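You operate a simulated robot arm through the tools that you are given. There is no shell and no other tool. Be economical: measure what you need, move in short steps, check, and stop when the job is done.

You run a simulated robot arm. Do the job below in one go: nothing can be reset, and whatever is moved stays where it is left.

TASK
Check the tank on the blue gauge; set the black gauge to match.
Fine: black plug from the blue port to the green holder, blue hose plug in, blue knob open. Open the purple lever last.

Only the result counts: the job must be done as asked and must still hold three seconds after the hand-in. Knocking over, shifting, dropping, spilling or breaking anything else fails it.

THE ROBOT
A 6-joint arm with a fingered hand on a trunk, on a base that drives. Base frame: it is fixed to the floor where the robot stands at the start and does not move with it; the origin is under the middle of the robot, x ahead of it, y to its left, z up; the surface under the hand at the start is at about z = 80. Units: cm, rad, N and s.
With the tool pointing down near the work surface it reaches from about 18 to 54 cm from the robot's upright axis, wherever it stands. Its first joint turns from -2.897 to 2.897 rad. Places, roughly: big black knob [70, 0, 130]; big red lever [90, 20, 130]; black gauge on the blue board [70, -10, 140]; black valve slider [50, -40, 120]; blue gauge [50, -40, 140]; blue hand valve [40, -40, 100]; blue port [40, 0, 80]; blue valve knob [0, -70, 100]; green dial [40, -20, 90]; green holder [0, -60, 80]; green lever [90, 20, 90]; low black lever [10, -60, 40]; orange lever [40, -50, 130]; purple lever [70, 0, 90]; red lever on the tank [20, -80, 120]; white dial [40, -40, 90]. Payload 3.1 kg.
The TCP is the grasp point between the finger pads, 2.2 cm short of the fingertips. In the tool frame z runs along the fingers and y along their closing line. Largest opening 13.2 cm; the body of the gripper starts 6 cm behind the TCP. The gripper is a hand of 4 fingers: y runs from the thumb to the fingers, the wrist lies at [0, 0, -21.8] in the tool frame.
Orientation is that of the tool frame in the base frame, as [roll, pitch, yaw] about the fixed x, y, z axes, in that order (R = Rz(yaw) Ry(pitch) Rx(roll)). With the fingers straight down and closing along the base's y, the tool's x points along the base's -x, its y along +y and its z along -z.

THE INTERFACE
- The arm moves only by the tool send_rows. Its argument "moves" is a list of rows, each an object of numbers (a shift or turn left out is 0): "x", "y", "z": the shift along the tool's x, y, z in units of 150 mm (1.0 is 150 mm); "rx", "ry", "rz": the turn, a rotation vector about the tool's x, y, z in units of 45 degrees (1.0 is 45 degrees). In form: [{"x": .., "y": .., "z": .., "rx": .., "ry": .., "rz": ..}, ...]. A call has 1 to 20 rows; each row is the pose to reach, as a shift and turn from the pose commanded when the call began, along the tool's axes at that moment. A call with a number of a shift or a turn outside -1 to 1 is refused whole. Rows are played at 5 a second. More than 5 cm and 0.15 rad between two rows, and nothing of the call is played. Where a pose cannot be reached the arm comes as near as it can. A force on the tool above 40 N (or 10 N above the force at the start of the call, whichever is more), or a blocked arm, ends the call early, and 0.2 s more pass. In this call time passes only in rows, and 0.2 s behind the last. It gives the time, the measured TCP pose, the force on the tool (base axes), the opening and the grip force at its end, in the units of the frame above (readings bear some noise), with the torque about the TCP (base axes, N m) and any sound that the robot's microphone picked up.
- Cameras (640 x 400 px; columns grow to the right, rows downward): "scene" is now at [-0.32, 8.85, 167.81]; the picture's right is [-0.71, -0.70, 0.00], its down [-0.48, 0.49, -0.72] and it looks along [0.51, -0.52, -0.69] (base axes); focal length 269 px, centre (320, 200). "wrist" rides on the gripper at [5.3, -5.3, -8.4] in the tool frame; the picture's right is [0.71, 0.71, 0.00], its down [-0.53, 0.53, -0.67] and it looks along [-0.47, 0.47, 0.74] (tool axes); focal length 247 px, centre (320, 200). There is no depth. A picture from a camera that has moved, and an enlarged one, comes with that camera's place and axes in the base frame and with its lens.
- snapshot(camera): a new picture of that camera. The clock stands still meanwhile.
- raise_lower(by): slides the trunk up (or, below 0, down) by that many cm; the arm and the scene camera ride with it, the base frame stays. It gives what a move gives, with no picture.
- base_move(legs): drives the robot by 1 to 6 legs, each [ahead, left, turn to the left] in cm, cm and rad, along the robot's own axes; the way and the turn of a leg run together, so that a leg with both is an arc; at most 150 cm and 3.142 rad a leg. The arm and the cameras ride along, it lands a little off, and it stops where it bumps. It gives what a move gives.
- curl_fingers(finger1, finger2, finger3, thumb_bend): sets how far each is bent, from 0 (flat) to 1 (curled in); at 0.3 the hand is open as for a grip, at 0.7 the pads meet at the TCP. One left out holds its place. A second passes; each finger stops where it meets its share of the squeeze, and holds until it gets a number again. It is the only way to open and close the hand. It gives what a move gives, with no picture; readings hold the bend of each and the force on the fingers (four entries, about 0 where the hand has none), thumb and palm.
- aim_head(pan, tilt): turns the head with the scene camera to pan (to the left, within 2.705 rad either way) and tilt (down, from -0.506 to 1.204), counted from straight ahead of the robot. It gives what a move gives.
- close_up(camera, box): a new picture of the part [left, top, right, bottom] of that camera's present view, enlarged. The clock stands still meanwhile.
- hand_in(): hands the job in; it is judged then, once.

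Go step by step. Nothing tells you exact positions but the pictures and the camera data: compare them with the known pose of the tool, close in by small moves and look again before you grip or let go. The budget is 120 turns and 90 pictures, counting those below and the enlarged ones. Unless the task says otherwise, let go and move clear before handing in, and close with one line.

The tools are called after "Emit:" as a command line: name --argument value ..., lists and objects as JSON in quotes. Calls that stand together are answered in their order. send_rows: Moves the arm, as the interface text tells. Its arguments: {"type":"object","properties":{"moves":{"type":"array","items":{"type":"object","properties":{"x":{"type":"number"},"y":{"type":"number"},"z":{"type":"number"},"rx":{"type":"number"},"ry":{"type":"number"},"rz":{"type":"number"}}}}},"required":["moves"]} The other tools are called the same way: raise_lower (by) slides the trunk up or down; curl_fingers (finger1, finger2, finger3, thumb_bend) moves the fingers one by one; base_move (legs) drives the base; aim_head (pan, tilt) turns the head that bears the scene camera; snapshot (camera) takes a picture; close_up (camera, box) takes an enlarged picture of a part of a camera's view; hand_in () hands the job in.

At the start:

```text
t: 0.0
tcp_pos: [31.18, -12.69, 141.03]
ee_rot: [-3.141, -0.002, -3.14]
contact_force: [0.4, 0.2, 0.1]
wrist_torque: [0.01, 0.01, 0.0]
gripper_width: 13.2
gripper_force: 0.1
shape: jaw
bend: [0.3, 0.3, 0.3, 0.3]
finger forces: [0.1, 0.0, 0.1, 0.0, 0.0, 0.1]
trunk travel left (down, up): [-35.2, 3.3]
robot x, y, heading: [-0.17, 0.13, 0.002]
head pan, tilt: [-0.794, 0.761]
```

scene: 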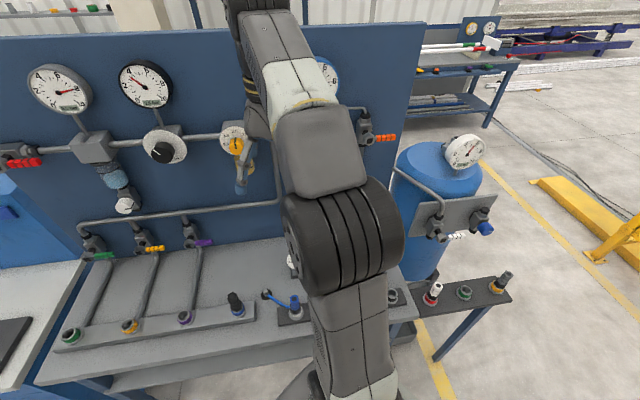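
wrist: 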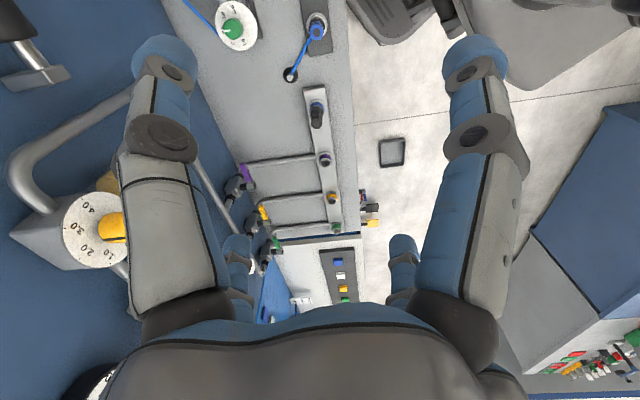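

The arm covers much of the board, so I start with the current view enlarged and other head angles to find the gauges, ports and plugs.

Emit:
close_up --camera "scene" --box '[0, 40, 320, 240]'

Emit:
close_up --camera "scene" --box '[360, 100, 560, 330]'

Emit:
close_up --camera "scene" --box '[20, 220, 340, 400]'

```text
2.00 times, centred on (160, 140) of scene
camera zoom: at [-0.32, 8.85, 167.81], right [-0.71, -0.7, 0.0], down [-0.48, 0.49, -0.72], along [0.51, -0.52, -0.69], focal length 538 px, centre (640, 320)
```

zoom: 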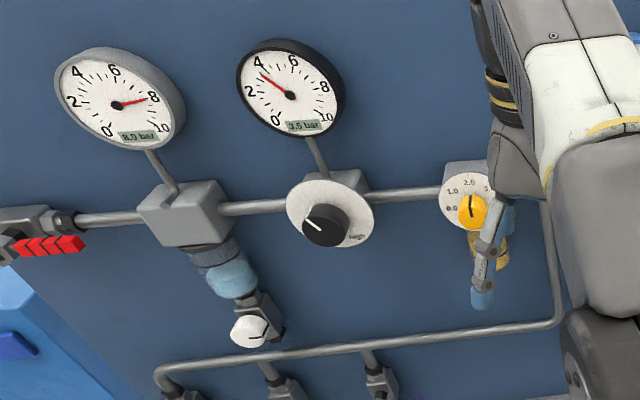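

```text
1.74 times, centred on (460, 215) of scene
camera zoom: at [-0.32, 8.85, 167.81], right [-0.71, -0.7, 0.0], down [-0.48, 0.49, -0.72], along [0.51, -0.52, -0.69], focal length 468 px, centre (76, 174)
```

zoom: 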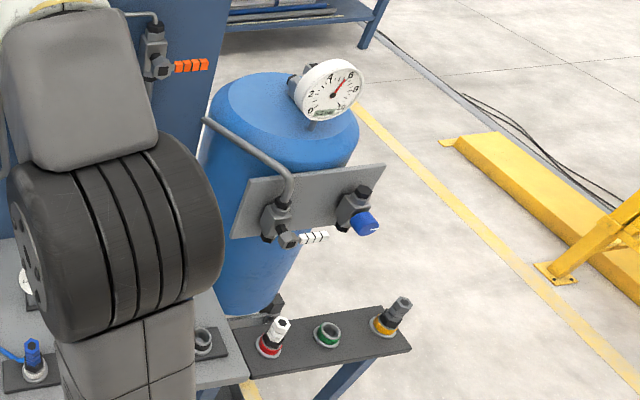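

```text
2.00 times, centred on (180, 310) of scene
camera zoom: at [-0.32, 8.85, 167.81], right [-0.71, -0.7, 0.0], down [-0.48, 0.49, -0.72], along [0.51, -0.52, -0.69], focal length 538 px, centre (600, -20)
```

zoom: 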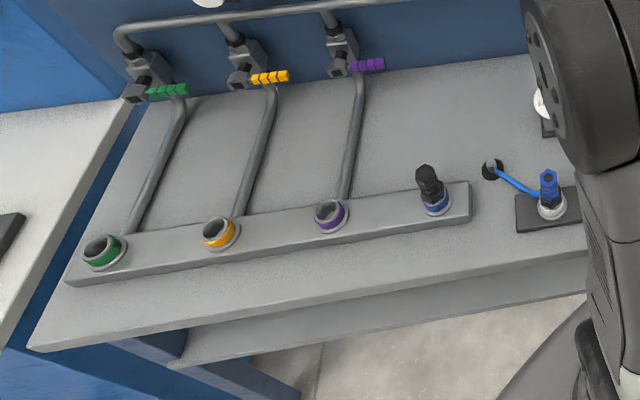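

I see the black plug near (48,-1,83), the blue hose plug near (35,-15,83), and the green holder near (-4,-60,80). I move the hand toward the black plug, which should also clear the view of the blue gauge.

Emit:
send_rows --moves '[{"x": -0.13, "y": 0.13, "z": 0.16}, {"x": -0.26, "y": 0.26, "z": 0.32}, {"x": -0.39, "y": 0.39, "z": 0.48}, {"x": -0.52, "y": 0.52, "z": 0.64}, {"x": -0.65, "y": 0.65, "z": 0.8}, {"x": -0.8, "y": 0.78, "z": 1.0}]'

Emit:
aim_head --pan -0.85 --tilt 0.6

Emit:
snapshot --camera "scene"

Emit:
snapshot --camera "wrist"

```text
t: 1.4
tcp_pos: [43.16, -0.88, 126.08]
ee_rot: [3.141, -0.001, -3.141]
contact_force: [0.3, -0.2, 0.3]
wrist_torque: [0.0, 0.01, 0.01]
gripper_width: 13.21
gripper_force: 0.1
shape: jaw
bend: [0.3, 0.3, 0.3, 0.3]
finger forces: [0.0, 0.0, 0.0, 0.0, 0.0, 0.0]
trunk travel left (down, up): [-35.2, 3.3]
robot x, y, heading: [-0.11, 0.38, -0.0]
head pan, tilt: [-0.794, 0.761]
```

```text
t: 2.1
tcp_pos: [42.86, -0.92, 126.16]
ee_rot: [-3.14, -0.002, -3.141]
contact_force: [-0.6, -0.5, 0.2]
wrist_torque: [0.03, 0.02, 0.01]
gripper_width: 13.19
gripper_force: 0.1
shape: jaw
bend: [0.3, 0.3, 0.3, 0.3]
finger forces: [0.1, 0.1, 0.1, 0.0, 0.0, 0.0]
trunk travel left (down, up): [-35.2, 3.3]
robot x, y, heading: [0.03, -0.1, -0.001]
head pan, tilt: [-0.85, 0.6]
```

```text
84 pictures are left
camera scene: at [-0.29, 8.09, 169.17], right [-0.75, -0.66, 0.0], down [-0.37, 0.42, -0.82], along [0.54, -0.62, -0.57], focal length 269 px, centre (320, 200)
```

scene: 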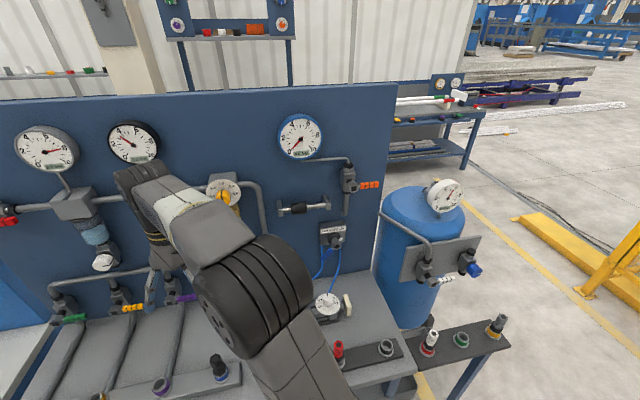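

```text
83 pictures are left
camera wrist: at [37.74, -6.21, 134.43], right [-0.71, 0.71, 0.0], down [0.53, 0.53, 0.67], along [0.47, 0.47, -0.74], focal length 247 px, centre (320, 200)
```

wrist: 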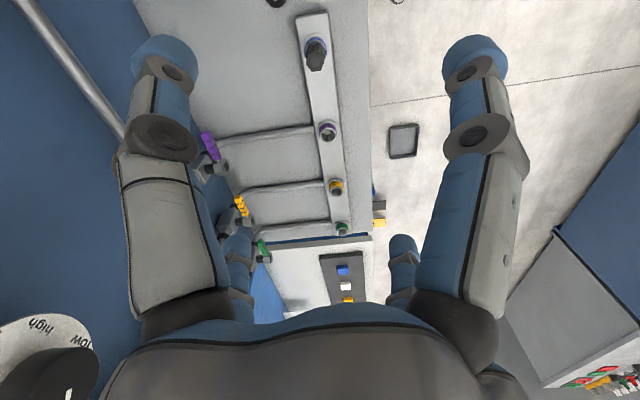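

The blue gauge is now in view. I look closer at it, the tank and the bench fittings.

Emit:
close_up --camera "scene" --box '[260, 100, 420, 200]'

Emit:
close_up --camera "scene" --box '[280, 200, 440, 300]'

Emit:
close_up --camera "scene" --box '[380, 160, 520, 250]'

Emit:
close_up --camera "scene" --box '[310, 280, 530, 400]'

```text
4.00 times, centred on (340, 150) of scene
camera zoom: at [-0.29, 8.09, 169.17], right [-0.75, -0.66, 0.0], down [-0.37, 0.42, -0.82], along [0.54, -0.62, -0.57], focal length 1076 px, centre (240, 400)
```

zoom: 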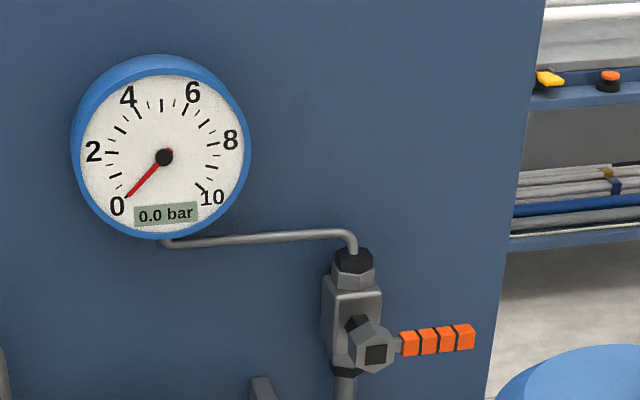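

```text
4.00 times, centred on (360, 250) of scene
camera zoom: at [-0.29, 8.09, 169.17], right [-0.75, -0.66, 0.0], down [-0.37, 0.42, -0.82], along [0.54, -0.62, -0.57], focal length 1076 px, centre (160, 0)
```

zoom: 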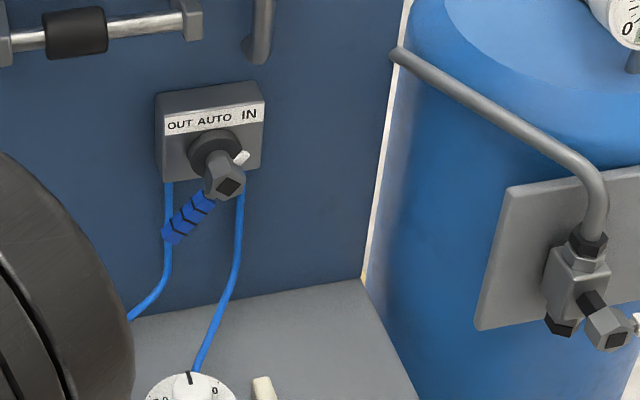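

```text
4.44 times, centred on (450, 205) of scene
camera zoom: at [-0.29, 8.09, 169.17], right [-0.75, -0.66, 0.0], down [-0.37, 0.42, -0.82], along [0.54, -0.62, -0.57], focal length 1196 px, centre (-258, 178)
```

zoom: 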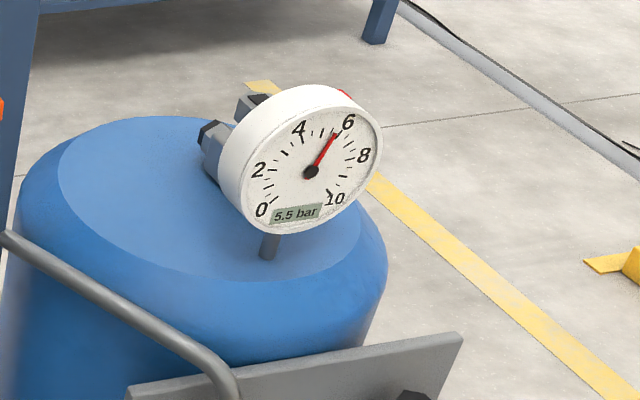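

```text
2.91 times, centred on (420, 340) of scene
camera zoom: at [-0.29, 8.09, 169.17], right [-0.75, -0.66, 0.0], down [-0.37, 0.42, -0.82], along [0.54, -0.62, -0.57], focal length 783 px, centre (29, -207)
```

zoom: 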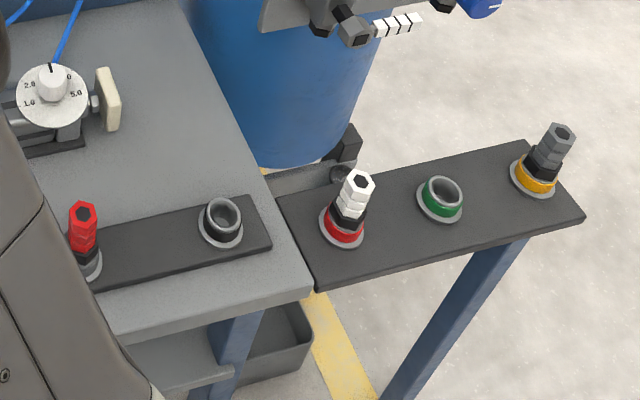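

The blue gauge reads 0.0 with its orange lever crosswise to the pipe, while the tank's own gauge shows 5.5 bar. I do the plugs first, so I turn the hand square to the manifold bar and go lower over the black plug.

Emit:
send_rows --moves '[{"rz": -0.16, "z": 0.16, "x": -0.03}, {"rz": -0.32, "z": 0.32, "x": -0.06}, {"rz": -0.48, "z": 0.48, "x": -0.1}, {"rz": -0.64, "z": 0.64, "x": -0.13}, {"rz": -0.8, "z": 0.8, "x": -0.16}, {"rz": -0.9, "z": 0.93, "x": -0.18}, {"rz": -1.0, "z": 1.0, "x": -0.2, "y": 0.03}]'

Emit:
snapshot --camera "wrist"

Emit:
snapshot --camera "scene"

```text
t: 3.7
tcp_pos: [45.94, -0.49, 110.91]
ee_rot: [-3.141, -0.003, -2.354]
contact_force: [-0.1, -0.3, 0.0]
wrist_torque: [0.0, 0.02, -0.02]
gripper_width: 13.2
gripper_force: 0.1
shape: jaw
bend: [0.3, 0.3, 0.3, 0.3]
finger forces: [0.0, 0.0, 0.1, 0.0, 0.1, 0.0]
trunk travel left (down, up): [-35.2, 3.3]
robot x, y, heading: [0.32, -0.03, 0.002]
head pan, tilt: [-0.85, 0.6]
```

```text
78 pictures are left
camera wrist: at [46.17, -8.09, 119.18], right [-1.0, 0.0, 0.0], down [0.0, 0.74, 0.67], along [0.0, 0.67, -0.74], focal length 247 px, centre (320, 200)
```

wrist: 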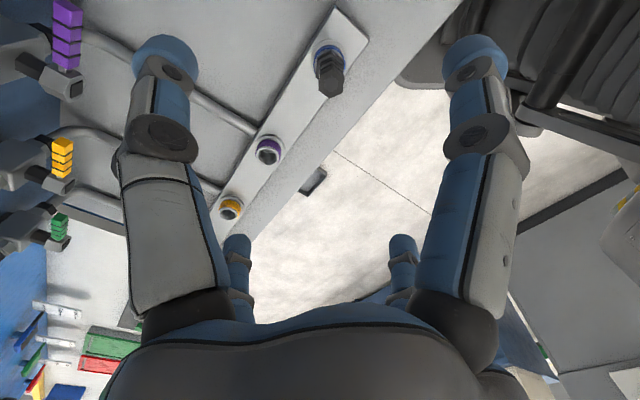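

```text
77 pictures are left
camera scene: at [-0.23, 8.12, 169.18], right [-0.75, -0.66, 0.0], down [-0.37, 0.42, -0.83], along [0.54, -0.62, -0.56], focal length 269 px, centre (320, 200)
```

scene: 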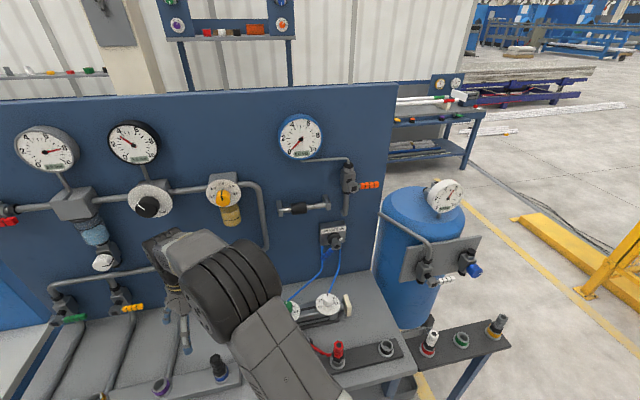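

The black plug stands near (45,0), with its top at about z=90. I lower to 96 over it and check again.

Emit:
send_rows --moves '[{"y": 0.03, "z": 0.3}, {"y": 0.06, "z": 0.6}, {"y": 0.07, "z": 0.9}, {"y": 0.07, "z": 1.0}]'

Emit:
snapshot --camera "wrist"

Emit:
snapshot --camera "scene"

```text
t: 4.7
tcp_pos: [45.2, 0.33, 95.94]
ee_rot: [-3.141, -0.003, -2.355]
contact_force: [-0.2, 1.1, 0.3]
wrist_torque: [0.03, 0.0, -0.02]
gripper_width: 13.16
gripper_force: 0.1
shape: jaw
bend: [0.3, 0.3, 0.3, 0.3]
finger forces: [0.1, 0.1, 0.0, 0.0, 0.1, 0.0]
trunk travel left (down, up): [-35.2, 3.3]
robot x, y, heading: [0.22, -0.24, 0.004]
head pan, tilt: [-0.85, 0.6]
```

```text
76 pictures are left
camera wrist: at [45.33, -7.35, 104.17], right [-1.0, 0.0, 0.0], down [0.0, 0.74, 0.67], along [0.0, 0.67, -0.74], focal length 247 px, centre (320, 200)
```

wrist: 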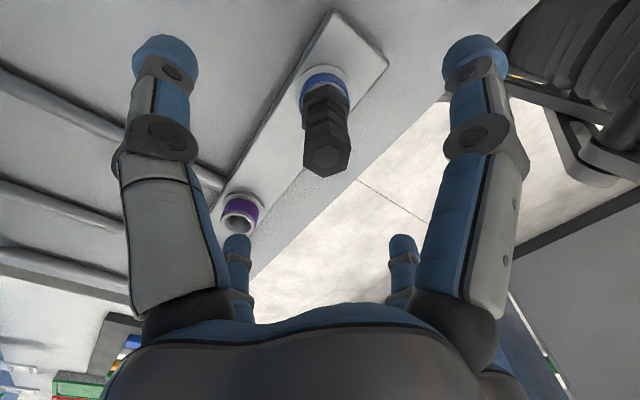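

```text
75 pictures are left
camera scene: at [-0.25, 8.1, 169.18], right [-0.75, -0.66, 0.0], down [-0.37, 0.42, -0.83], along [0.54, -0.62, -0.56], focal length 269 px, centre (320, 200)
```

scene: 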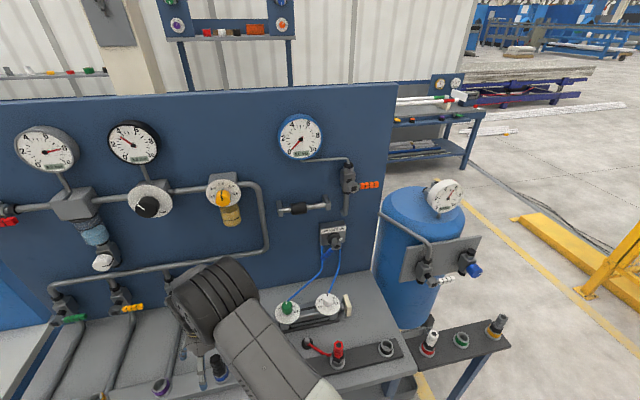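

The plug is between the open fingers, and the TCP projects to the wrist picture's centre. I descend 5 cm more and compare.

Emit:
send_rows --moves '[{"z": 0.17}, {"z": 0.34}]'

Emit:
snapshot --camera "wrist"

```text
t: 5.3
tcp_pos: [45.2, 0.32, 90.62]
ee_rot: [3.14, -0.002, -2.354]
contact_force: [0.2, 0.7, -0.9]
wrist_torque: [0.01, 0.03, 0.01]
gripper_width: 13.19
gripper_force: 0.1
shape: jaw
bend: [0.3, 0.3, 0.3, 0.3]
finger forces: [0.1, 0.0, 0.0, 0.1, 0.1, 0.0]
trunk travel left (down, up): [-35.2, 3.3]
robot x, y, heading: [-0.25, -0.06, -0.001]
head pan, tilt: [-0.85, 0.6]
```

```text
74 pictures are left
camera wrist: at [45.37, -7.27, 99.0], right [-1.0, 0.0, 0.0], down [0.0, 0.74, 0.67], along [0.0, 0.67, -0.74], focal length 247 px, centre (320, 200)
```

wrist: 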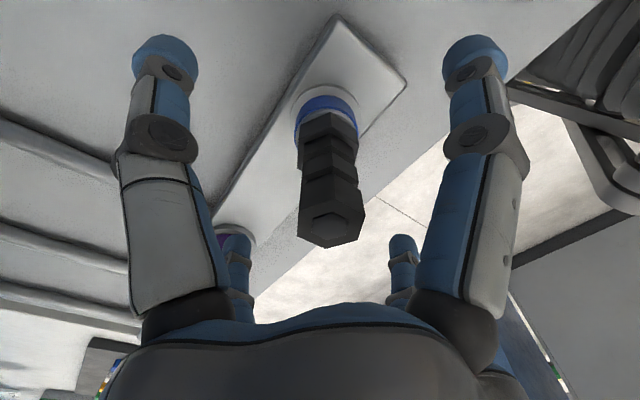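

Triangulating gives the plug at about (44.9, 0.5) with its top at z≈92. I lower to a TCP of about 88.5 and close the hand.

Emit:
send_rows --moves '[{"y": 0.02, "z": 0.14}]'

Emit:
curl_fingers --finger1 0.7 --finger2 0.7 --finger3 0.7 --thumb_bend 0.7

Emit:
snapshot --camera "wrist"

```text
t: 5.7
tcp_pos: [45.17, 0.41, 88.61]
ee_rot: [-3.141, -0.001, -2.355]
contact_force: [0.3, 0.5, -0.6]
wrist_torque: [0.02, -0.02, -0.02]
gripper_width: 13.17
gripper_force: 0.0
shape: jaw
bend: [0.3, 0.3, 0.3, 0.3]
finger forces: [0.0, 0.1, 0.0, 0.0, 0.0, 0.0]
trunk travel left (down, up): [-35.2, 3.3]
robot x, y, heading: [0.52, 0.03, 0.002]
head pan, tilt: [-0.85, 0.6]
```

```text
t: 6.7
tcp_pos: [45.23, 0.43, 88.73]
ee_rot: [-3.141, -0.002, -2.355]
contact_force: [0.7, -0.6, 0.0]
wrist_torque: [-0.03, -0.02, -0.04]
gripper_width: 1.61
gripper_force: 14.4
shape: fingers
bend: [0.6, 0.62, 0.62, 0.62]
finger forces: [7.8, 6.4, 5.6, 0.0, 9.6, 0.1]
trunk travel left (down, up): [-35.2, 3.3]
robot x, y, heading: [0.27, 0.03, -0.001]
head pan, tilt: [-0.85, 0.6]
```

```text
73 pictures are left
camera wrist: at [45.23, -7.09, 96.99], right [-1.0, 0.0, 0.0], down [0.0, 0.74, 0.67], along [0.0, 0.67, -0.74], focal length 247 px, centre (320, 200)
```

wrist: 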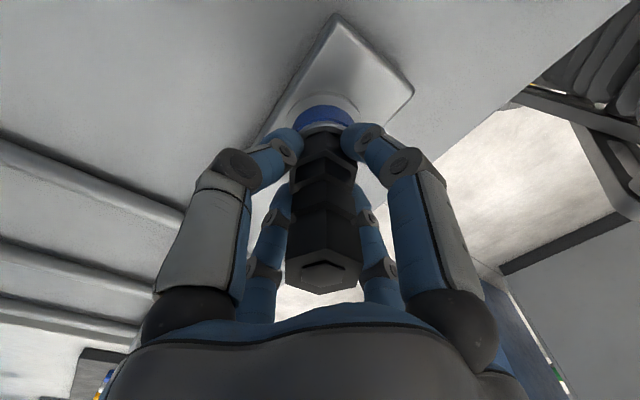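

The plug is held centrally. I pull it straight up.

Emit:
send_rows --moves '[{"z": -0.1}, {"z": -0.2}, {"z": -0.4}, {"z": -0.6}, {"z": -0.8}]'

Emit:
snapshot --camera "wrist"

```text
t: 7.9
tcp_pos: [45.03, 0.58, 100.62]
ee_rot: [3.14, -0.001, -2.353]
contact_force: [-0.6, -0.5, -0.7]
wrist_torque: [-0.02, -0.03, -0.03]
gripper_width: 1.6
gripper_force: 14.3
shape: fingers
bend: [0.6, 0.62, 0.62, 0.62]
finger forces: [7.7, 6.4, 5.7, 0.0, 9.5, 0.1]
trunk travel left (down, up): [-35.2, 3.3]
robot x, y, heading: [0.11, -0.3, 0.003]
head pan, tilt: [-0.85, 0.6]
```

```text
72 pictures are left
camera wrist: at [45.12, -6.96, 108.92], right [-1.0, 0.0, 0.0], down [0.0, 0.74, 0.67], along [0.0, 0.67, -0.74], focal length 247 px, centre (320, 200)
```

wrist: 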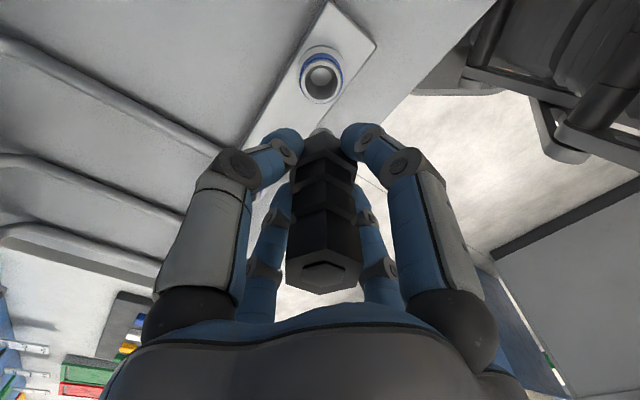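

The plug is out; the port ring top is at about z≈82, and the grip TCP sat 6.6 cm above it. I raise and draw the hand back, then check the floor before driving along the bench.

Emit:
send_rows --moves '[{"z": -0.25, "y": 0.12}, {"z": -0.5, "y": 0.25}, {"z": -0.75, "y": 0.4}, {"z": -1.0, "y": 0.5}]'

Emit:
aim_head --pan -1.75 --tilt 0.75

Emit:
snapshot --camera "scene"

```text
t: 8.9
tcp_pos: [39.94, 5.48, 115.77]
ee_rot: [-3.141, -0.003, -2.355]
contact_force: [0.1, 0.1, -0.3]
wrist_torque: [0.01, -0.05, 0.03]
gripper_width: 1.6
gripper_force: 14.4
shape: fingers
bend: [0.6, 0.62, 0.62, 0.62]
finger forces: [7.7, 6.5, 5.6, 0.1, 9.5, 0.0]
trunk travel left (down, up): [-35.2, 3.3]
robot x, y, heading: [-0.2, -0.32, 0.003]
head pan, tilt: [-0.85, 0.6]
```

```text
t: 10.1
tcp_pos: [40.07, 5.42, 115.72]
ee_rot: [3.141, -0.002, -2.355]
contact_force: [-0.2, -0.5, -0.7]
wrist_torque: [-0.01, -0.02, 0.02]
gripper_width: 1.59
gripper_force: 14.2
shape: fingers
bend: [0.6, 0.62, 0.62, 0.62]
finger forces: [7.5, 6.5, 5.7, 0.0, 9.4, 0.0]
trunk travel left (down, up): [-35.2, 3.3]
robot x, y, heading: [0.24, -0.14, 0.0]
head pan, tilt: [-1.751, 0.75]
```

```text
71 pictures are left
camera scene: at [-7.54, 6.58, 167.89], right [-0.98, 0.18, 0.0], down [0.12, 0.67, -0.73], along [-0.13, -0.72, -0.68], focal length 269 px, centre (320, 200)
```

scene: 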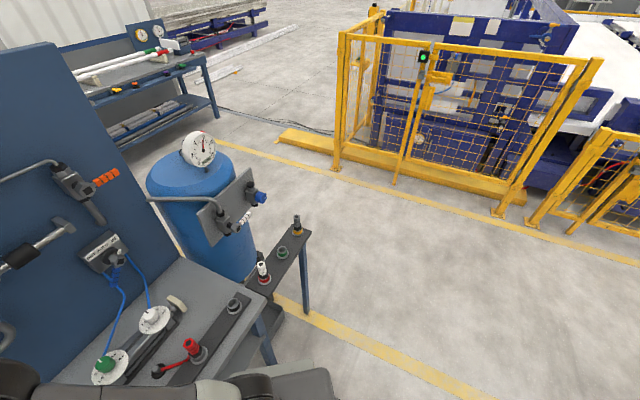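

The way along the bench is clear. I drive parallel to it, by (-36, -48).

Emit:
base_move --legs '[[-36, -48, 0]]'

Emit:
aim_head --pan -0.85 --tilt 0.8

Emit:
snapshot --camera "scene"

Emit:
snapshot --camera "wrist"

```text
t: 13.5
tcp_pos: [3.98, -42.69, 115.7]
ee_rot: [-3.141, -0.002, -2.358]
contact_force: [-0.6, -0.2, -2.9]
wrist_torque: [0.01, 0.0, 0.0]
gripper_width: 1.58
gripper_force: 14.7
shape: fingers
bend: [0.6, 0.62, 0.62, 0.62]
finger forces: [7.6, 6.5, 5.6, 0.0, 9.5, 0.0]
trunk travel left (down, up): [-35.2, 3.3]
robot x, y, heading: [-35.96, -48.41, -0.001]
head pan, tilt: [-1.751, 0.75]
```

```text
t: 14.7
tcp_pos: [4.04, -42.57, 115.74]
ee_rot: [-3.142, -0.001, -2.357]
contact_force: [0.4, -0.4, -1.6]
wrist_torque: [0.01, -0.01, 0.02]
gripper_width: 1.58
gripper_force: 14.7
shape: fingers
bend: [0.6, 0.62, 0.62, 0.62]
finger forces: [7.6, 6.5, 5.6, 0.1, 9.5, 0.1]
trunk travel left (down, up): [-35.2, 3.3]
robot x, y, heading: [-36.22, -47.81, -0.005]
head pan, tilt: [-0.85, 0.799]
```

```text
70 pictures are left
camera scene: at [-36.77, -39.42, 167.49], right [-0.75, -0.66, 0.0], down [-0.47, 0.54, -0.7], along [0.46, -0.53, -0.72], focal length 269 px, centre (320, 200)
```

scene: 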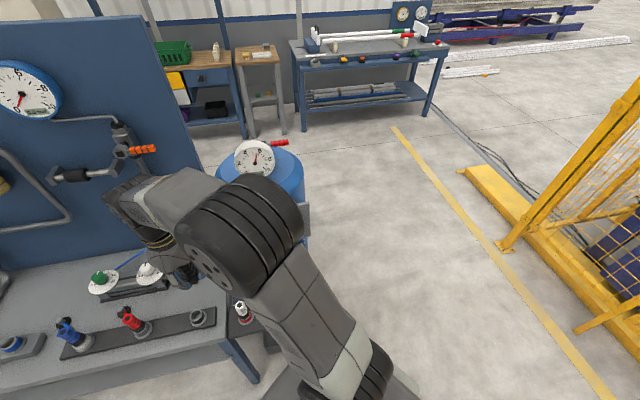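

```text
69 pictures are left
camera wrist: at [4.11, -50.22, 123.98], right [-1.0, 0.0, 0.0], down [0.0, 0.74, 0.67], along [0.0, 0.67, -0.74], focal length 247 px, centre (320, 200)
```

wrist: 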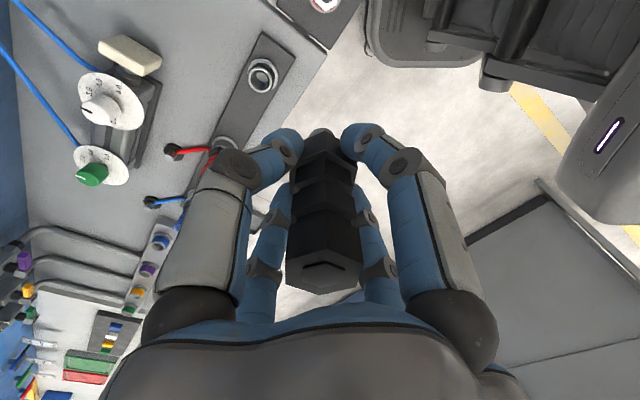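

The arm hides the holder, so I move the hand toward it at height and look with the wrist camera.

Emit:
send_rows --moves '[{"x": 0.25, "y": -0.05}, {"x": 0.5, "y": -0.1}, {"x": 0.75, "y": -0.2}, {"x": 0.9, "y": -0.25}]'

Emit:
snapshot --camera "wrist"

Emit:
snapshot --camera "scene"

```text
t: 15.7
tcp_pos: [-3.03, -54.82, 115.73]
ee_rot: [3.141, 0.001, -2.359]
contact_force: [0.0, 0.3, -0.6]
wrist_torque: [0.0, 0.04, 0.03]
gripper_width: 1.6
gripper_force: 14.2
shape: fingers
bend: [0.6, 0.62, 0.62, 0.62]
finger forces: [7.7, 6.4, 5.6, 0.1, 9.4, 0.1]
trunk travel left (down, up): [-35.2, 3.3]
robot x, y, heading: [-36.29, -48.18, -0.006]
head pan, tilt: [-0.85, 0.799]
```

```text
68 pictures are left
camera wrist: at [-2.96, -62.47, 123.94], right [-1.0, 0.0, 0.0], down [0.0, 0.74, 0.67], along [0.0, 0.67, -0.74], focal length 247 px, centre (320, 200)
```

wrist: 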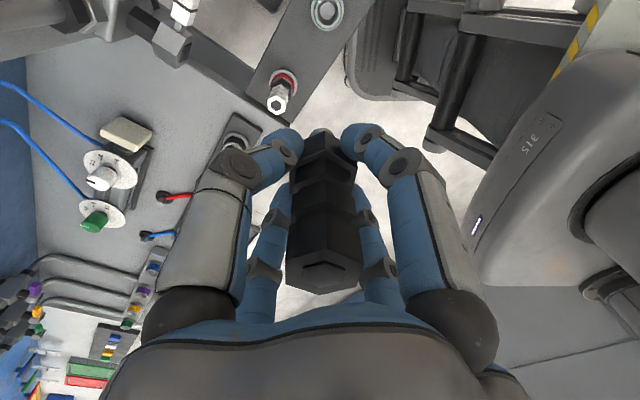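

```text
67 pictures are left
camera scene: at [-36.8, -39.45, 167.49], right [-0.75, -0.66, 0.0], down [-0.47, 0.54, -0.7], along [0.46, -0.53, -0.72], focal length 269 px, centre (320, 200)
```

scene: 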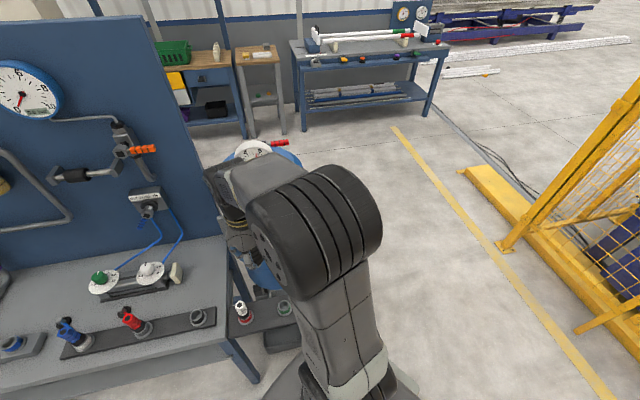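

The wrist view puts the green holder at about (-4.2,-59). I move over it and lower to about z=101 to check.

Emit:
send_rows --moves '[{"x": 0.25, "y": -0.14}, {"x": 0.25, "y": -0.14, "z": 0.3}, {"x": 0.25, "y": -0.14, "z": 0.6}, {"x": 0.25, "y": -0.14, "z": 0.9}, {"x": 0.25, "y": -0.14, "z": 1.0}]'

Emit:
snapshot --camera "wrist"

Emit:
snapshot --camera "scene"

```text
t: 16.9
tcp_pos: [-4.0, -58.93, 100.57]
ee_rot: [-3.139, -0.002, -2.357]
contact_force: [-0.2, -0.6, -0.7]
wrist_torque: [0.0, -0.01, 0.0]
gripper_width: 1.57
gripper_force: 14.6
shape: fingers
bend: [0.6, 0.62, 0.62, 0.63]
finger forces: [7.5, 6.4, 5.5, 0.0, 9.2, 0.1]
trunk travel left (down, up): [-35.2, 3.3]
robot x, y, heading: [-36.3, -48.29, -0.004]
head pan, tilt: [-0.85, 0.799]
```

```text
66 pictures are left
camera wrist: at [-3.92, -66.54, 108.91], right [-1.0, 0.0, 0.0], down [0.0, 0.74, 0.67], along [0.0, 0.67, -0.74], focal length 247 px, centre (320, 200)
```

wrist: 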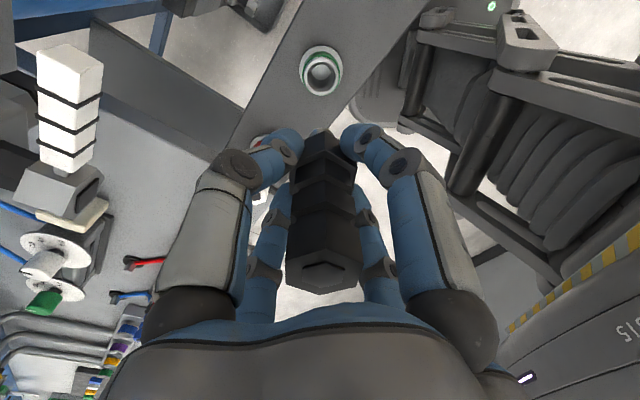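

```text
65 pictures are left
camera scene: at [-36.77, -39.4, 167.49], right [-0.75, -0.66, 0.0], down [-0.47, 0.54, -0.7], along [0.46, -0.53, -0.72], focal length 269 px, centre (320, 200)
```

scene: 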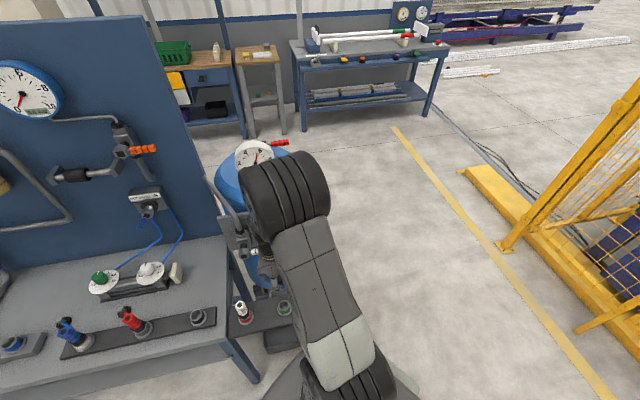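

This view matches the one just after pulling the plug (socket at (321,73) against (321,75)), so the plug is aligned. I descend straight, with a check before the seat.

Emit:
send_rows --moves '[{"z": 0.2}, {"z": 0.35}, {"z": 0.45}]'

Emit:
snapshot --camera "wrist"

```text
t: 17.7
tcp_pos: [-4.04, -59.14, 93.98]
ee_rot: [-3.141, -0.001, -2.36]
contact_force: [-0.1, -0.1, -0.9]
wrist_torque: [0.01, 0.01, 0.02]
gripper_width: 1.55
gripper_force: 14.3
shape: fingers
bend: [0.6, 0.62, 0.62, 0.63]
finger forces: [7.5, 6.5, 5.4, 0.1, 9.2, 0.0]
trunk travel left (down, up): [-35.2, 3.3]
robot x, y, heading: [-36.14, -47.76, -0.001]
head pan, tilt: [-0.85, 0.799]
```

```text
64 pictures are left
camera wrist: at [-3.95, -66.58, 102.29], right [-1.0, 0.0, 0.0], down [0.0, 0.74, 0.67], along [0.0, 0.67, -0.74], focal length 247 px, centre (320, 200)
```

wrist: 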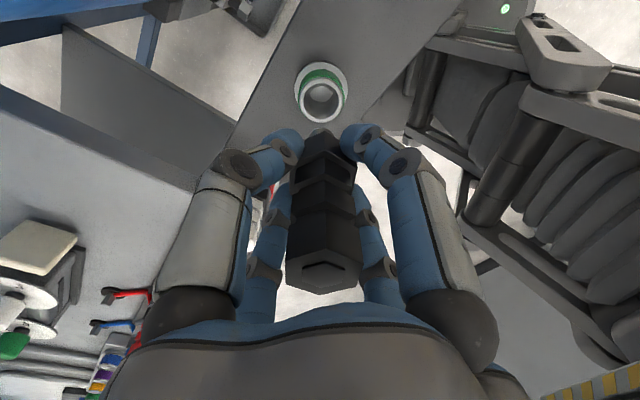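

Still aligned. I go on in small steps, with the force stop watching.

Emit:
send_rows --moves '[{"z": 0.07}, {"z": 0.14}, {"z": 0.2}]'

Emit:
snapshot --camera "wrist"

```text
t: 18.5
tcp_pos: [-4.02, -58.98, 90.97]
ee_rot: [-3.141, -0.001, -2.356]
contact_force: [0.4, 0.5, -1.8]
wrist_torque: [0.0, 0.03, 0.0]
gripper_width: 1.55
gripper_force: 14.4
shape: fingers
bend: [0.6, 0.62, 0.62, 0.63]
finger forces: [7.5, 6.5, 5.4, 0.0, 9.3, 0.0]
trunk travel left (down, up): [-35.2, 3.3]
robot x, y, heading: [-36.13, -48.02, -0.008]
head pan, tilt: [-0.85, 0.799]
```

```text
63 pictures are left
camera wrist: at [-3.93, -66.55, 99.24], right [-1.0, 0.0, 0.0], down [0.0, 0.74, 0.67], along [0.0, 0.67, -0.74], focal length 247 px, centre (320, 200)
```

wrist: 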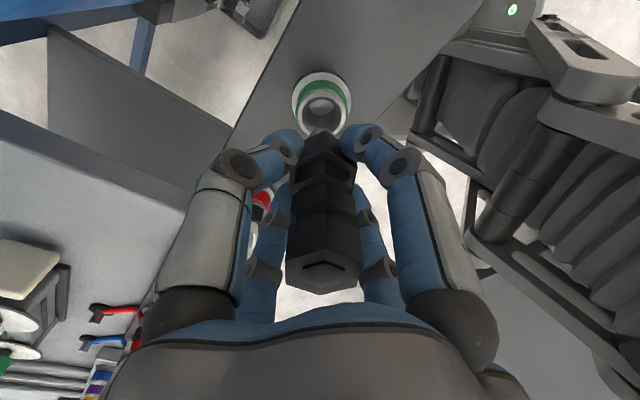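

Emit:
close_up --camera "wrist" --box '[240, 60, 400, 160]'

```text
4.00 times, centred on (320, 110) of wrist
camera zoom: at [-3.93, -66.55, 99.24], right [-1.0, 0.0, 0.0], down [0.0, 0.74, 0.67], along [0.0, 0.67, -0.74], focal length 988 px, centre (320, 560)
```

zoom: 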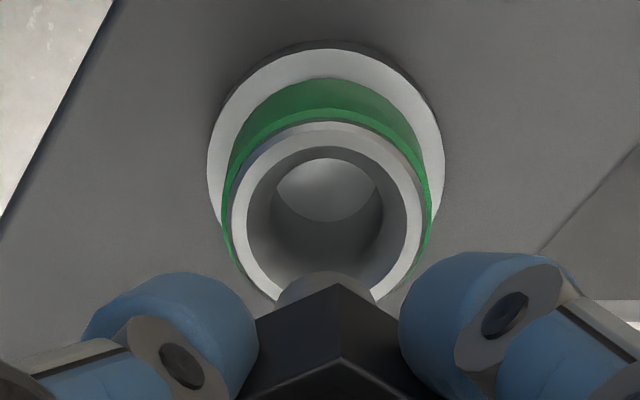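

The pin is centred with the hole and has clearance. I descend the rest of the way.

Emit:
send_rows --moves '[{"z": 0.05}, {"z": 0.1}, {"z": 0.15}]'

Emit:
close_up --camera "wrist" --box '[220, 60, 420, 300]'

```text
t: 19.3
tcp_pos: [-4.12, -59.1, 88.74]
ee_rot: [-3.141, -0.002, -2.359]
contact_force: [0.3, 0.5, -1.8]
wrist_torque: [-0.01, 0.0, -0.02]
gripper_width: 1.56
gripper_force: 14.7
shape: fingers
bend: [0.6, 0.62, 0.62, 0.63]
finger forces: [7.5, 6.5, 5.5, 0.1, 9.3, 0.1]
trunk travel left (down, up): [-35.2, 3.3]
robot x, y, heading: [-36.04, -48.08, -0.002]
head pan, tilt: [-0.85, 0.799]
```

```text
1.67 times, centred on (320, 180) of wrist
camera zoom: at [-3.99, -66.6, 97.03], right [-1.0, 0.0, 0.0], down [0.0, 0.74, 0.67], along [0.0, 0.67, -0.74], focal length 412 px, centre (320, 233)
```

zoom: 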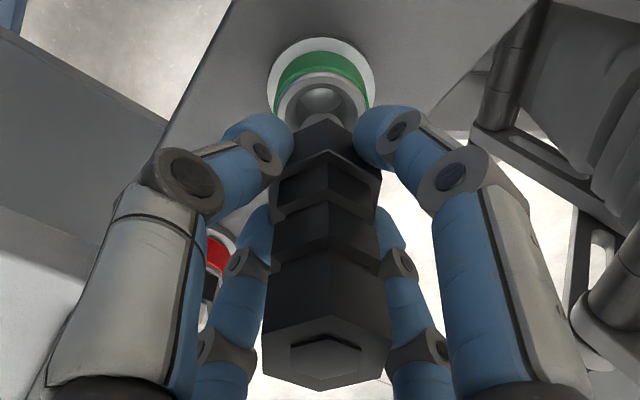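

The plug isn't seated yet; the shelf looks a bit lower than the bench. I continue down in small steps.

Emit:
send_rows --moves '[{"z": 0.03}, {"z": 0.06}]'

Emit:
close_up --camera "wrist" --box '[240, 60, 400, 160]'

```text
t: 19.9
tcp_pos: [-3.94, -59.01, 87.81]
ee_rot: [-3.14, -0.003, -2.357]
contact_force: [0.5, -0.2, -1.1]
wrist_torque: [0.01, -0.02, 0.01]
gripper_width: 1.54
gripper_force: 14.1
shape: fingers
bend: [0.6, 0.62, 0.62, 0.63]
finger forces: [7.5, 6.7, 5.6, 0.1, 9.2, 0.0]
trunk travel left (down, up): [-35.2, 3.3]
robot x, y, heading: [-36.15, -48.29, -0.005]
head pan, tilt: [-0.85, 0.799]
```

```text
4.00 times, centred on (320, 110) of wrist
camera zoom: at [-3.95, -66.55, 96.15], right [-1.0, 0.0, 0.0], down [0.0, 0.74, 0.67], along [0.0, 0.67, -0.74], focal length 988 px, centre (320, 560)
```

zoom: 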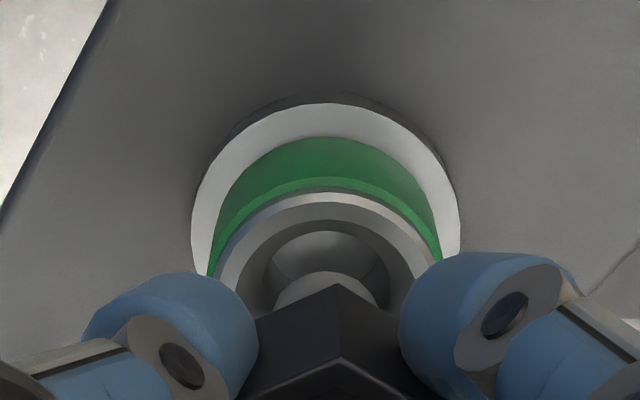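

Emit:
send_rows --moves '[{"z": 0.03}, {"z": 0.06}, {"z": 0.08}]'

Emit:
snapshot --camera "wrist"

```text
t: 20.7
tcp_pos: [-3.97, -59.18, 86.71]
ee_rot: [3.139, 0.0, -2.36]
contact_force: [-0.5, 0.5, -0.3]
wrist_torque: [0.03, 0.01, 0.0]
gripper_width: 1.55
gripper_force: 14.9
shape: fingers
bend: [0.6, 0.62, 0.62, 0.63]
finger forces: [7.5, 6.6, 5.5, 0.0, 9.3, 0.1]
trunk travel left (down, up): [-35.2, 3.3]
robot x, y, heading: [-35.47, -48.15, -0.004]
head pan, tilt: [-0.85, 0.799]
```

```text
59 pictures are left
camera wrist: at [-3.98, -66.63, 94.93], right [-1.0, 0.0, 0.0], down [0.0, 0.74, 0.67], along [0.0, 0.67, -0.74], focal length 247 px, centre (320, 200)
```

wrist: 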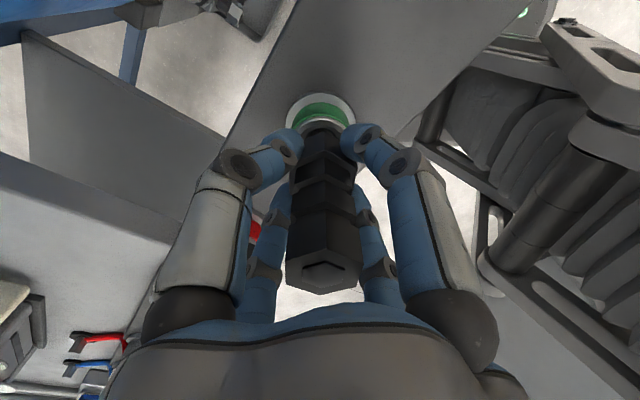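

Nearly in, with no contact force yet; I go a little further until the seat shows up as force.

Emit:
send_rows --moves '[{"z": 0.025}, {"z": 0.05}, {"z": 0.07}]'

Emit:
close_up --camera "wrist" --box '[240, 60, 400, 160]'

```text
t: 21.5
tcp_pos: [-4.05, -59.03, 85.58]
ee_rot: [3.141, -0.003, -2.359]
contact_force: [0.5, 0.2, -0.6]
wrist_torque: [0.03, 0.0, -0.03]
gripper_width: 1.56
gripper_force: 14.5
shape: fingers
bend: [0.6, 0.62, 0.62, 0.63]
finger forces: [7.4, 6.6, 5.4, 0.0, 9.2, 0.1]
trunk travel left (down, up): [-35.2, 3.3]
robot x, y, heading: [-36.27, -48.28, -0.001]
head pan, tilt: [-0.85, 0.799]
```

```text
4.00 times, centred on (320, 110) of wrist
camera zoom: at [-4.0, -66.54, 93.83], right [-1.0, 0.0, 0.0], down [0.0, 0.74, 0.67], along [0.0, 0.67, -0.74], focal length 988 px, centre (320, 560)
```

zoom: 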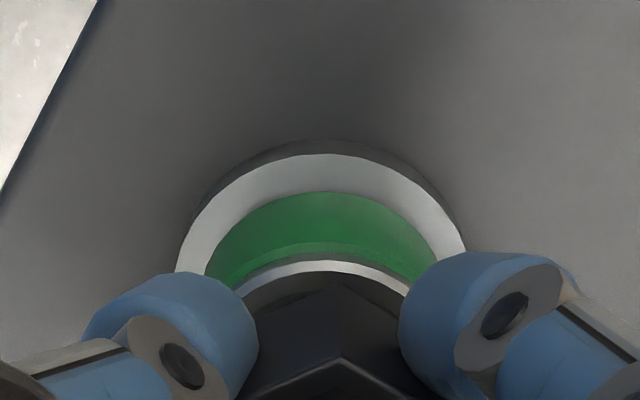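

Emit:
send_rows --moves '[{"z": 0.02}, {"z": 0.04}, {"z": 0.06}, {"z": 0.08}]'

Emit:
close_up --camera "wrist" --box '[240, 60, 400, 160]'

```text
t: 22.5
tcp_pos: [-4.19, -59.0, 84.46]
ee_rot: [-3.137, 0.002, -2.358]
contact_force: [-0.4, 1.4, 24.1]
wrist_torque: [0.01, 0.04, -0.03]
gripper_width: 1.55
gripper_force: 19.6
shape: fingers
bend: [0.6, 0.62, 0.62, 0.63]
finger forces: [9.9, 9.3, 7.7, 0.0, 11.9, 0.1]
trunk travel left (down, up): [-35.2, 3.3]
robot x, y, heading: [-36.15, -48.08, -0.005]
head pan, tilt: [-0.85, 0.799]
```

```text
4.00 times, centred on (320, 110) of wrist
camera zoom: at [-4.09, -66.52, 92.8], right [-1.0, 0.0, 0.0], down [0.0, 0.75, 0.67], along [0.0, 0.67, -0.75], focal length 988 px, centre (320, 560)
```

zoom: 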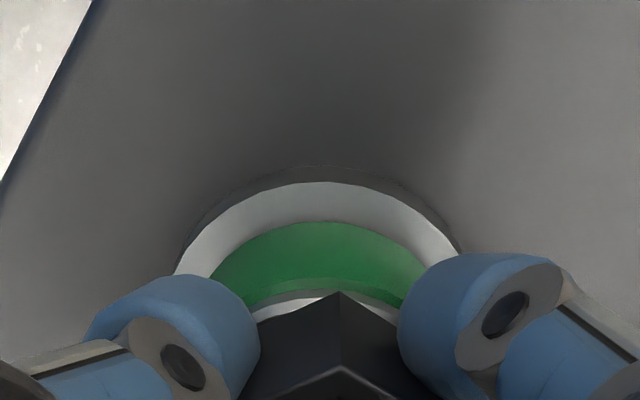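

24 N at z=84.5: the plug has reached its seat. I release it, rise and check.

Emit:
curl_fingers --finger1 0.3 --finger2 0.3 --finger3 0.3 --thumb_bend 0.3

Emit:
send_rows --moves '[{"z": -0.15}, {"z": -0.45}, {"z": -0.75}, {"z": -1.0}]'

Emit:
snapshot --camera "wrist"

```text
t: 23.5
tcp_pos: [-4.17, -58.96, 84.27]
ee_rot: [3.142, -0.003, -2.357]
contact_force: [-0.7, -0.9, -0.5]
wrist_torque: [0.01, 0.01, 0.01]
gripper_width: 8.76
gripper_force: 0.2
shape: fingers
bend: [0.3, 0.3, 0.3, 0.3]
finger forces: [0.0, 0.0, 0.0, 0.0, 0.0, 0.0]
trunk travel left (down, up): [-35.2, 3.3]
robot x, y, heading: [-36.07, -48.02, -0.003]
head pan, tilt: [-0.85, 0.799]
```

```text
t: 24.5
tcp_pos: [-4.2, -59.01, 99.47]
ee_rot: [-3.142, -0.001, -2.359]
contact_force: [-1.3, 0.0, 0.4]
wrist_torque: [0.05, -0.02, 0.02]
gripper_width: 8.76
gripper_force: 0.1
shape: fingers
bend: [0.3, 0.3, 0.3, 0.3]
finger forces: [0.1, 0.0, 0.0, 0.0, 0.1, 0.0]
trunk travel left (down, up): [-35.2, 3.3]
robot x, y, heading: [-35.79, -48.22, -0.006]
head pan, tilt: [-0.85, 0.799]
```

```text
56 pictures are left
camera wrist: at [-4.09, -66.46, 107.73], right [-1.0, 0.0, 0.0], down [0.0, 0.74, 0.67], along [0.0, 0.67, -0.74], focal length 247 px, centre (320, 200)
```

wrist: 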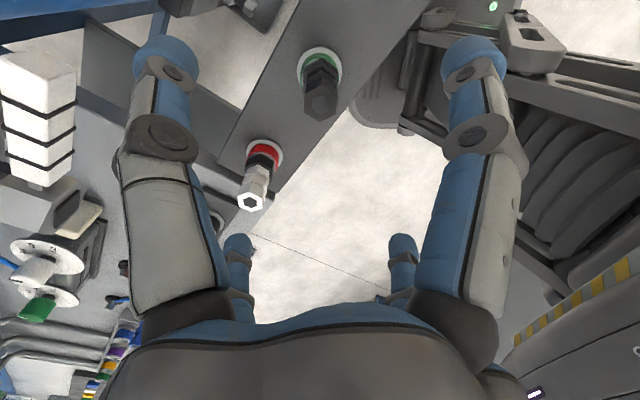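

The black plug sits upright in the green holder. I raise the hand and drive back to the start place for the blue hose plug.

Emit:
send_rows --moves '[{"z": -0.25, "y": 0.1}, {"z": -0.5, "y": 0.2}, {"z": -0.75, "y": 0.3}, {"z": -1.0, "y": 0.4}]'

Emit:
base_move --legs '[[36, 48, 0]]'

Emit:
snapshot --camera "wrist"

Emit:
snapshot --camera "scene"

```text
t: 25.5
tcp_pos: [-8.62, -54.81, 114.23]
ee_rot: [-3.14, -0.003, -2.359]
contact_force: [-0.8, -0.4, -0.1]
wrist_torque: [0.01, 0.0, -0.03]
gripper_width: 8.75
gripper_force: 0.0
shape: fingers
bend: [0.3, 0.3, 0.3, 0.3]
finger forces: [0.1, 0.0, 0.0, 0.0, 0.1, 0.0]
trunk travel left (down, up): [-35.2, 3.3]
robot x, y, heading: [-35.92, -48.14, -0.009]
head pan, tilt: [-0.85, 0.799]
```

```text
t: 28.9
tcp_pos: [27.46, -7.02, 114.1]
ee_rot: [-3.141, -0.003, -2.352]
contact_force: [0.1, -0.2, 0.0]
wrist_torque: [0.0, -0.02, 0.0]
gripper_width: 8.74
gripper_force: 0.2
shape: fingers
bend: [0.3, 0.3, 0.3, 0.3]
finger forces: [0.0, 0.0, 0.0, 0.0, 0.0, 0.0]
trunk travel left (down, up): [-35.2, 3.3]
robot x, y, heading: [-0.33, -0.83, -0.002]
head pan, tilt: [-0.85, 0.799]
```

```text
55 pictures are left
camera wrist: at [27.67, -14.56, 122.32], right [-1.0, 0.0, 0.0], down [0.0, 0.74, 0.67], along [0.0, 0.67, -0.74], focal length 247 px, centre (320, 200)
```

wrist: 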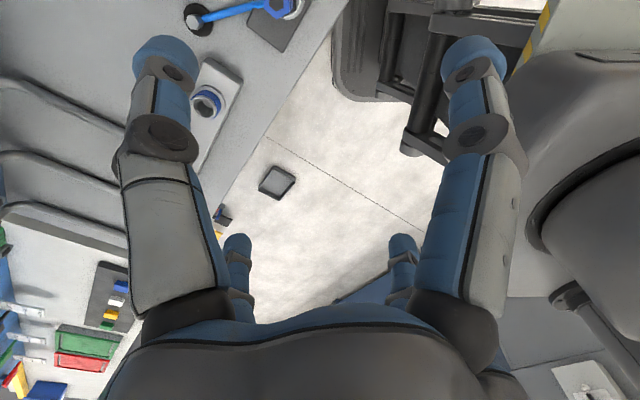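

```text
54 pictures are left
camera scene: at [-0.97, 8.14, 167.49], right [-0.75, -0.66, 0.0], down [-0.47, 0.54, -0.7], along [0.46, -0.52, -0.72], focal length 269 px, centre (320, 200)
```

scene: 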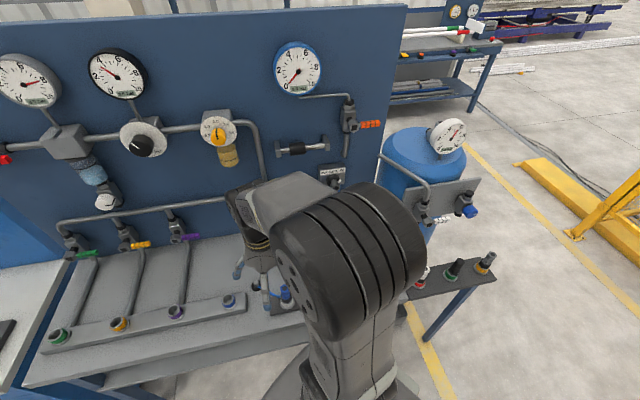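

The blue hose plug is near (31,-12.5). I move over it at a safe height to see how the hose leaves the plug.

Emit:
send_rows --moves '[{"x": 0.05, "y": -0.2}, {"x": 0.095, "y": -0.42}, {"x": 0.095, "y": -0.42, "z": 0.25}, {"x": 0.095, "y": -0.42, "z": 0.5}]'

Emit:
snapshot --camera "wrist"

Emit:
close_up --camera "scene" --box '[190, 230, 350, 330]'

```text
t: 29.9
tcp_pos: [31.2, -12.74, 106.57]
ee_rot: [3.14, -0.003, -2.352]
contact_force: [-0.7, 0.5, -0.4]
wrist_torque: [0.02, -0.01, -0.01]
gripper_width: 8.75
gripper_force: 0.0
shape: fingers
bend: [0.3, 0.3, 0.3, 0.3]
finger forces: [0.1, 0.0, 0.1, 0.1, 0.0, 0.0]
trunk travel left (down, up): [-35.2, 3.3]
robot x, y, heading: [0.06, -1.04, 0.005]
head pan, tilt: [-0.85, 0.799]
```

```text
53 pictures are left
camera wrist: at [31.36, -20.27, 114.83], right [-1.0, 0.0, 0.0], down [0.0, 0.74, 0.67], along [0.0, 0.67, -0.74], focal length 247 px, centre (320, 200)
```

wrist: 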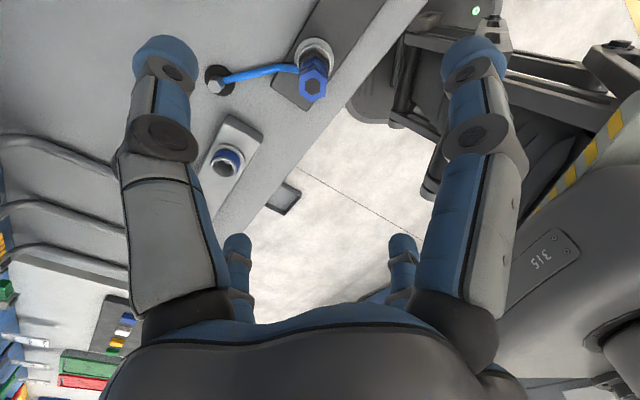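

```text
4.00 times, centred on (270, 280) of scene
camera zoom: at [-0.87, 8.05, 167.49], right [-0.75, -0.66, 0.0], down [-0.48, 0.54, -0.7], along [0.46, -0.52, -0.72], focal length 1076 px, centre (520, -120)
```

zoom: 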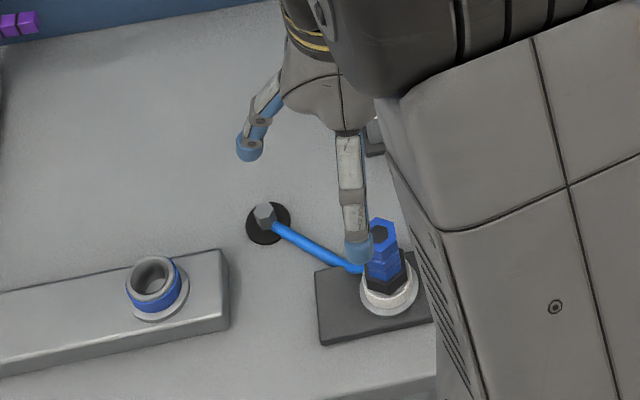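

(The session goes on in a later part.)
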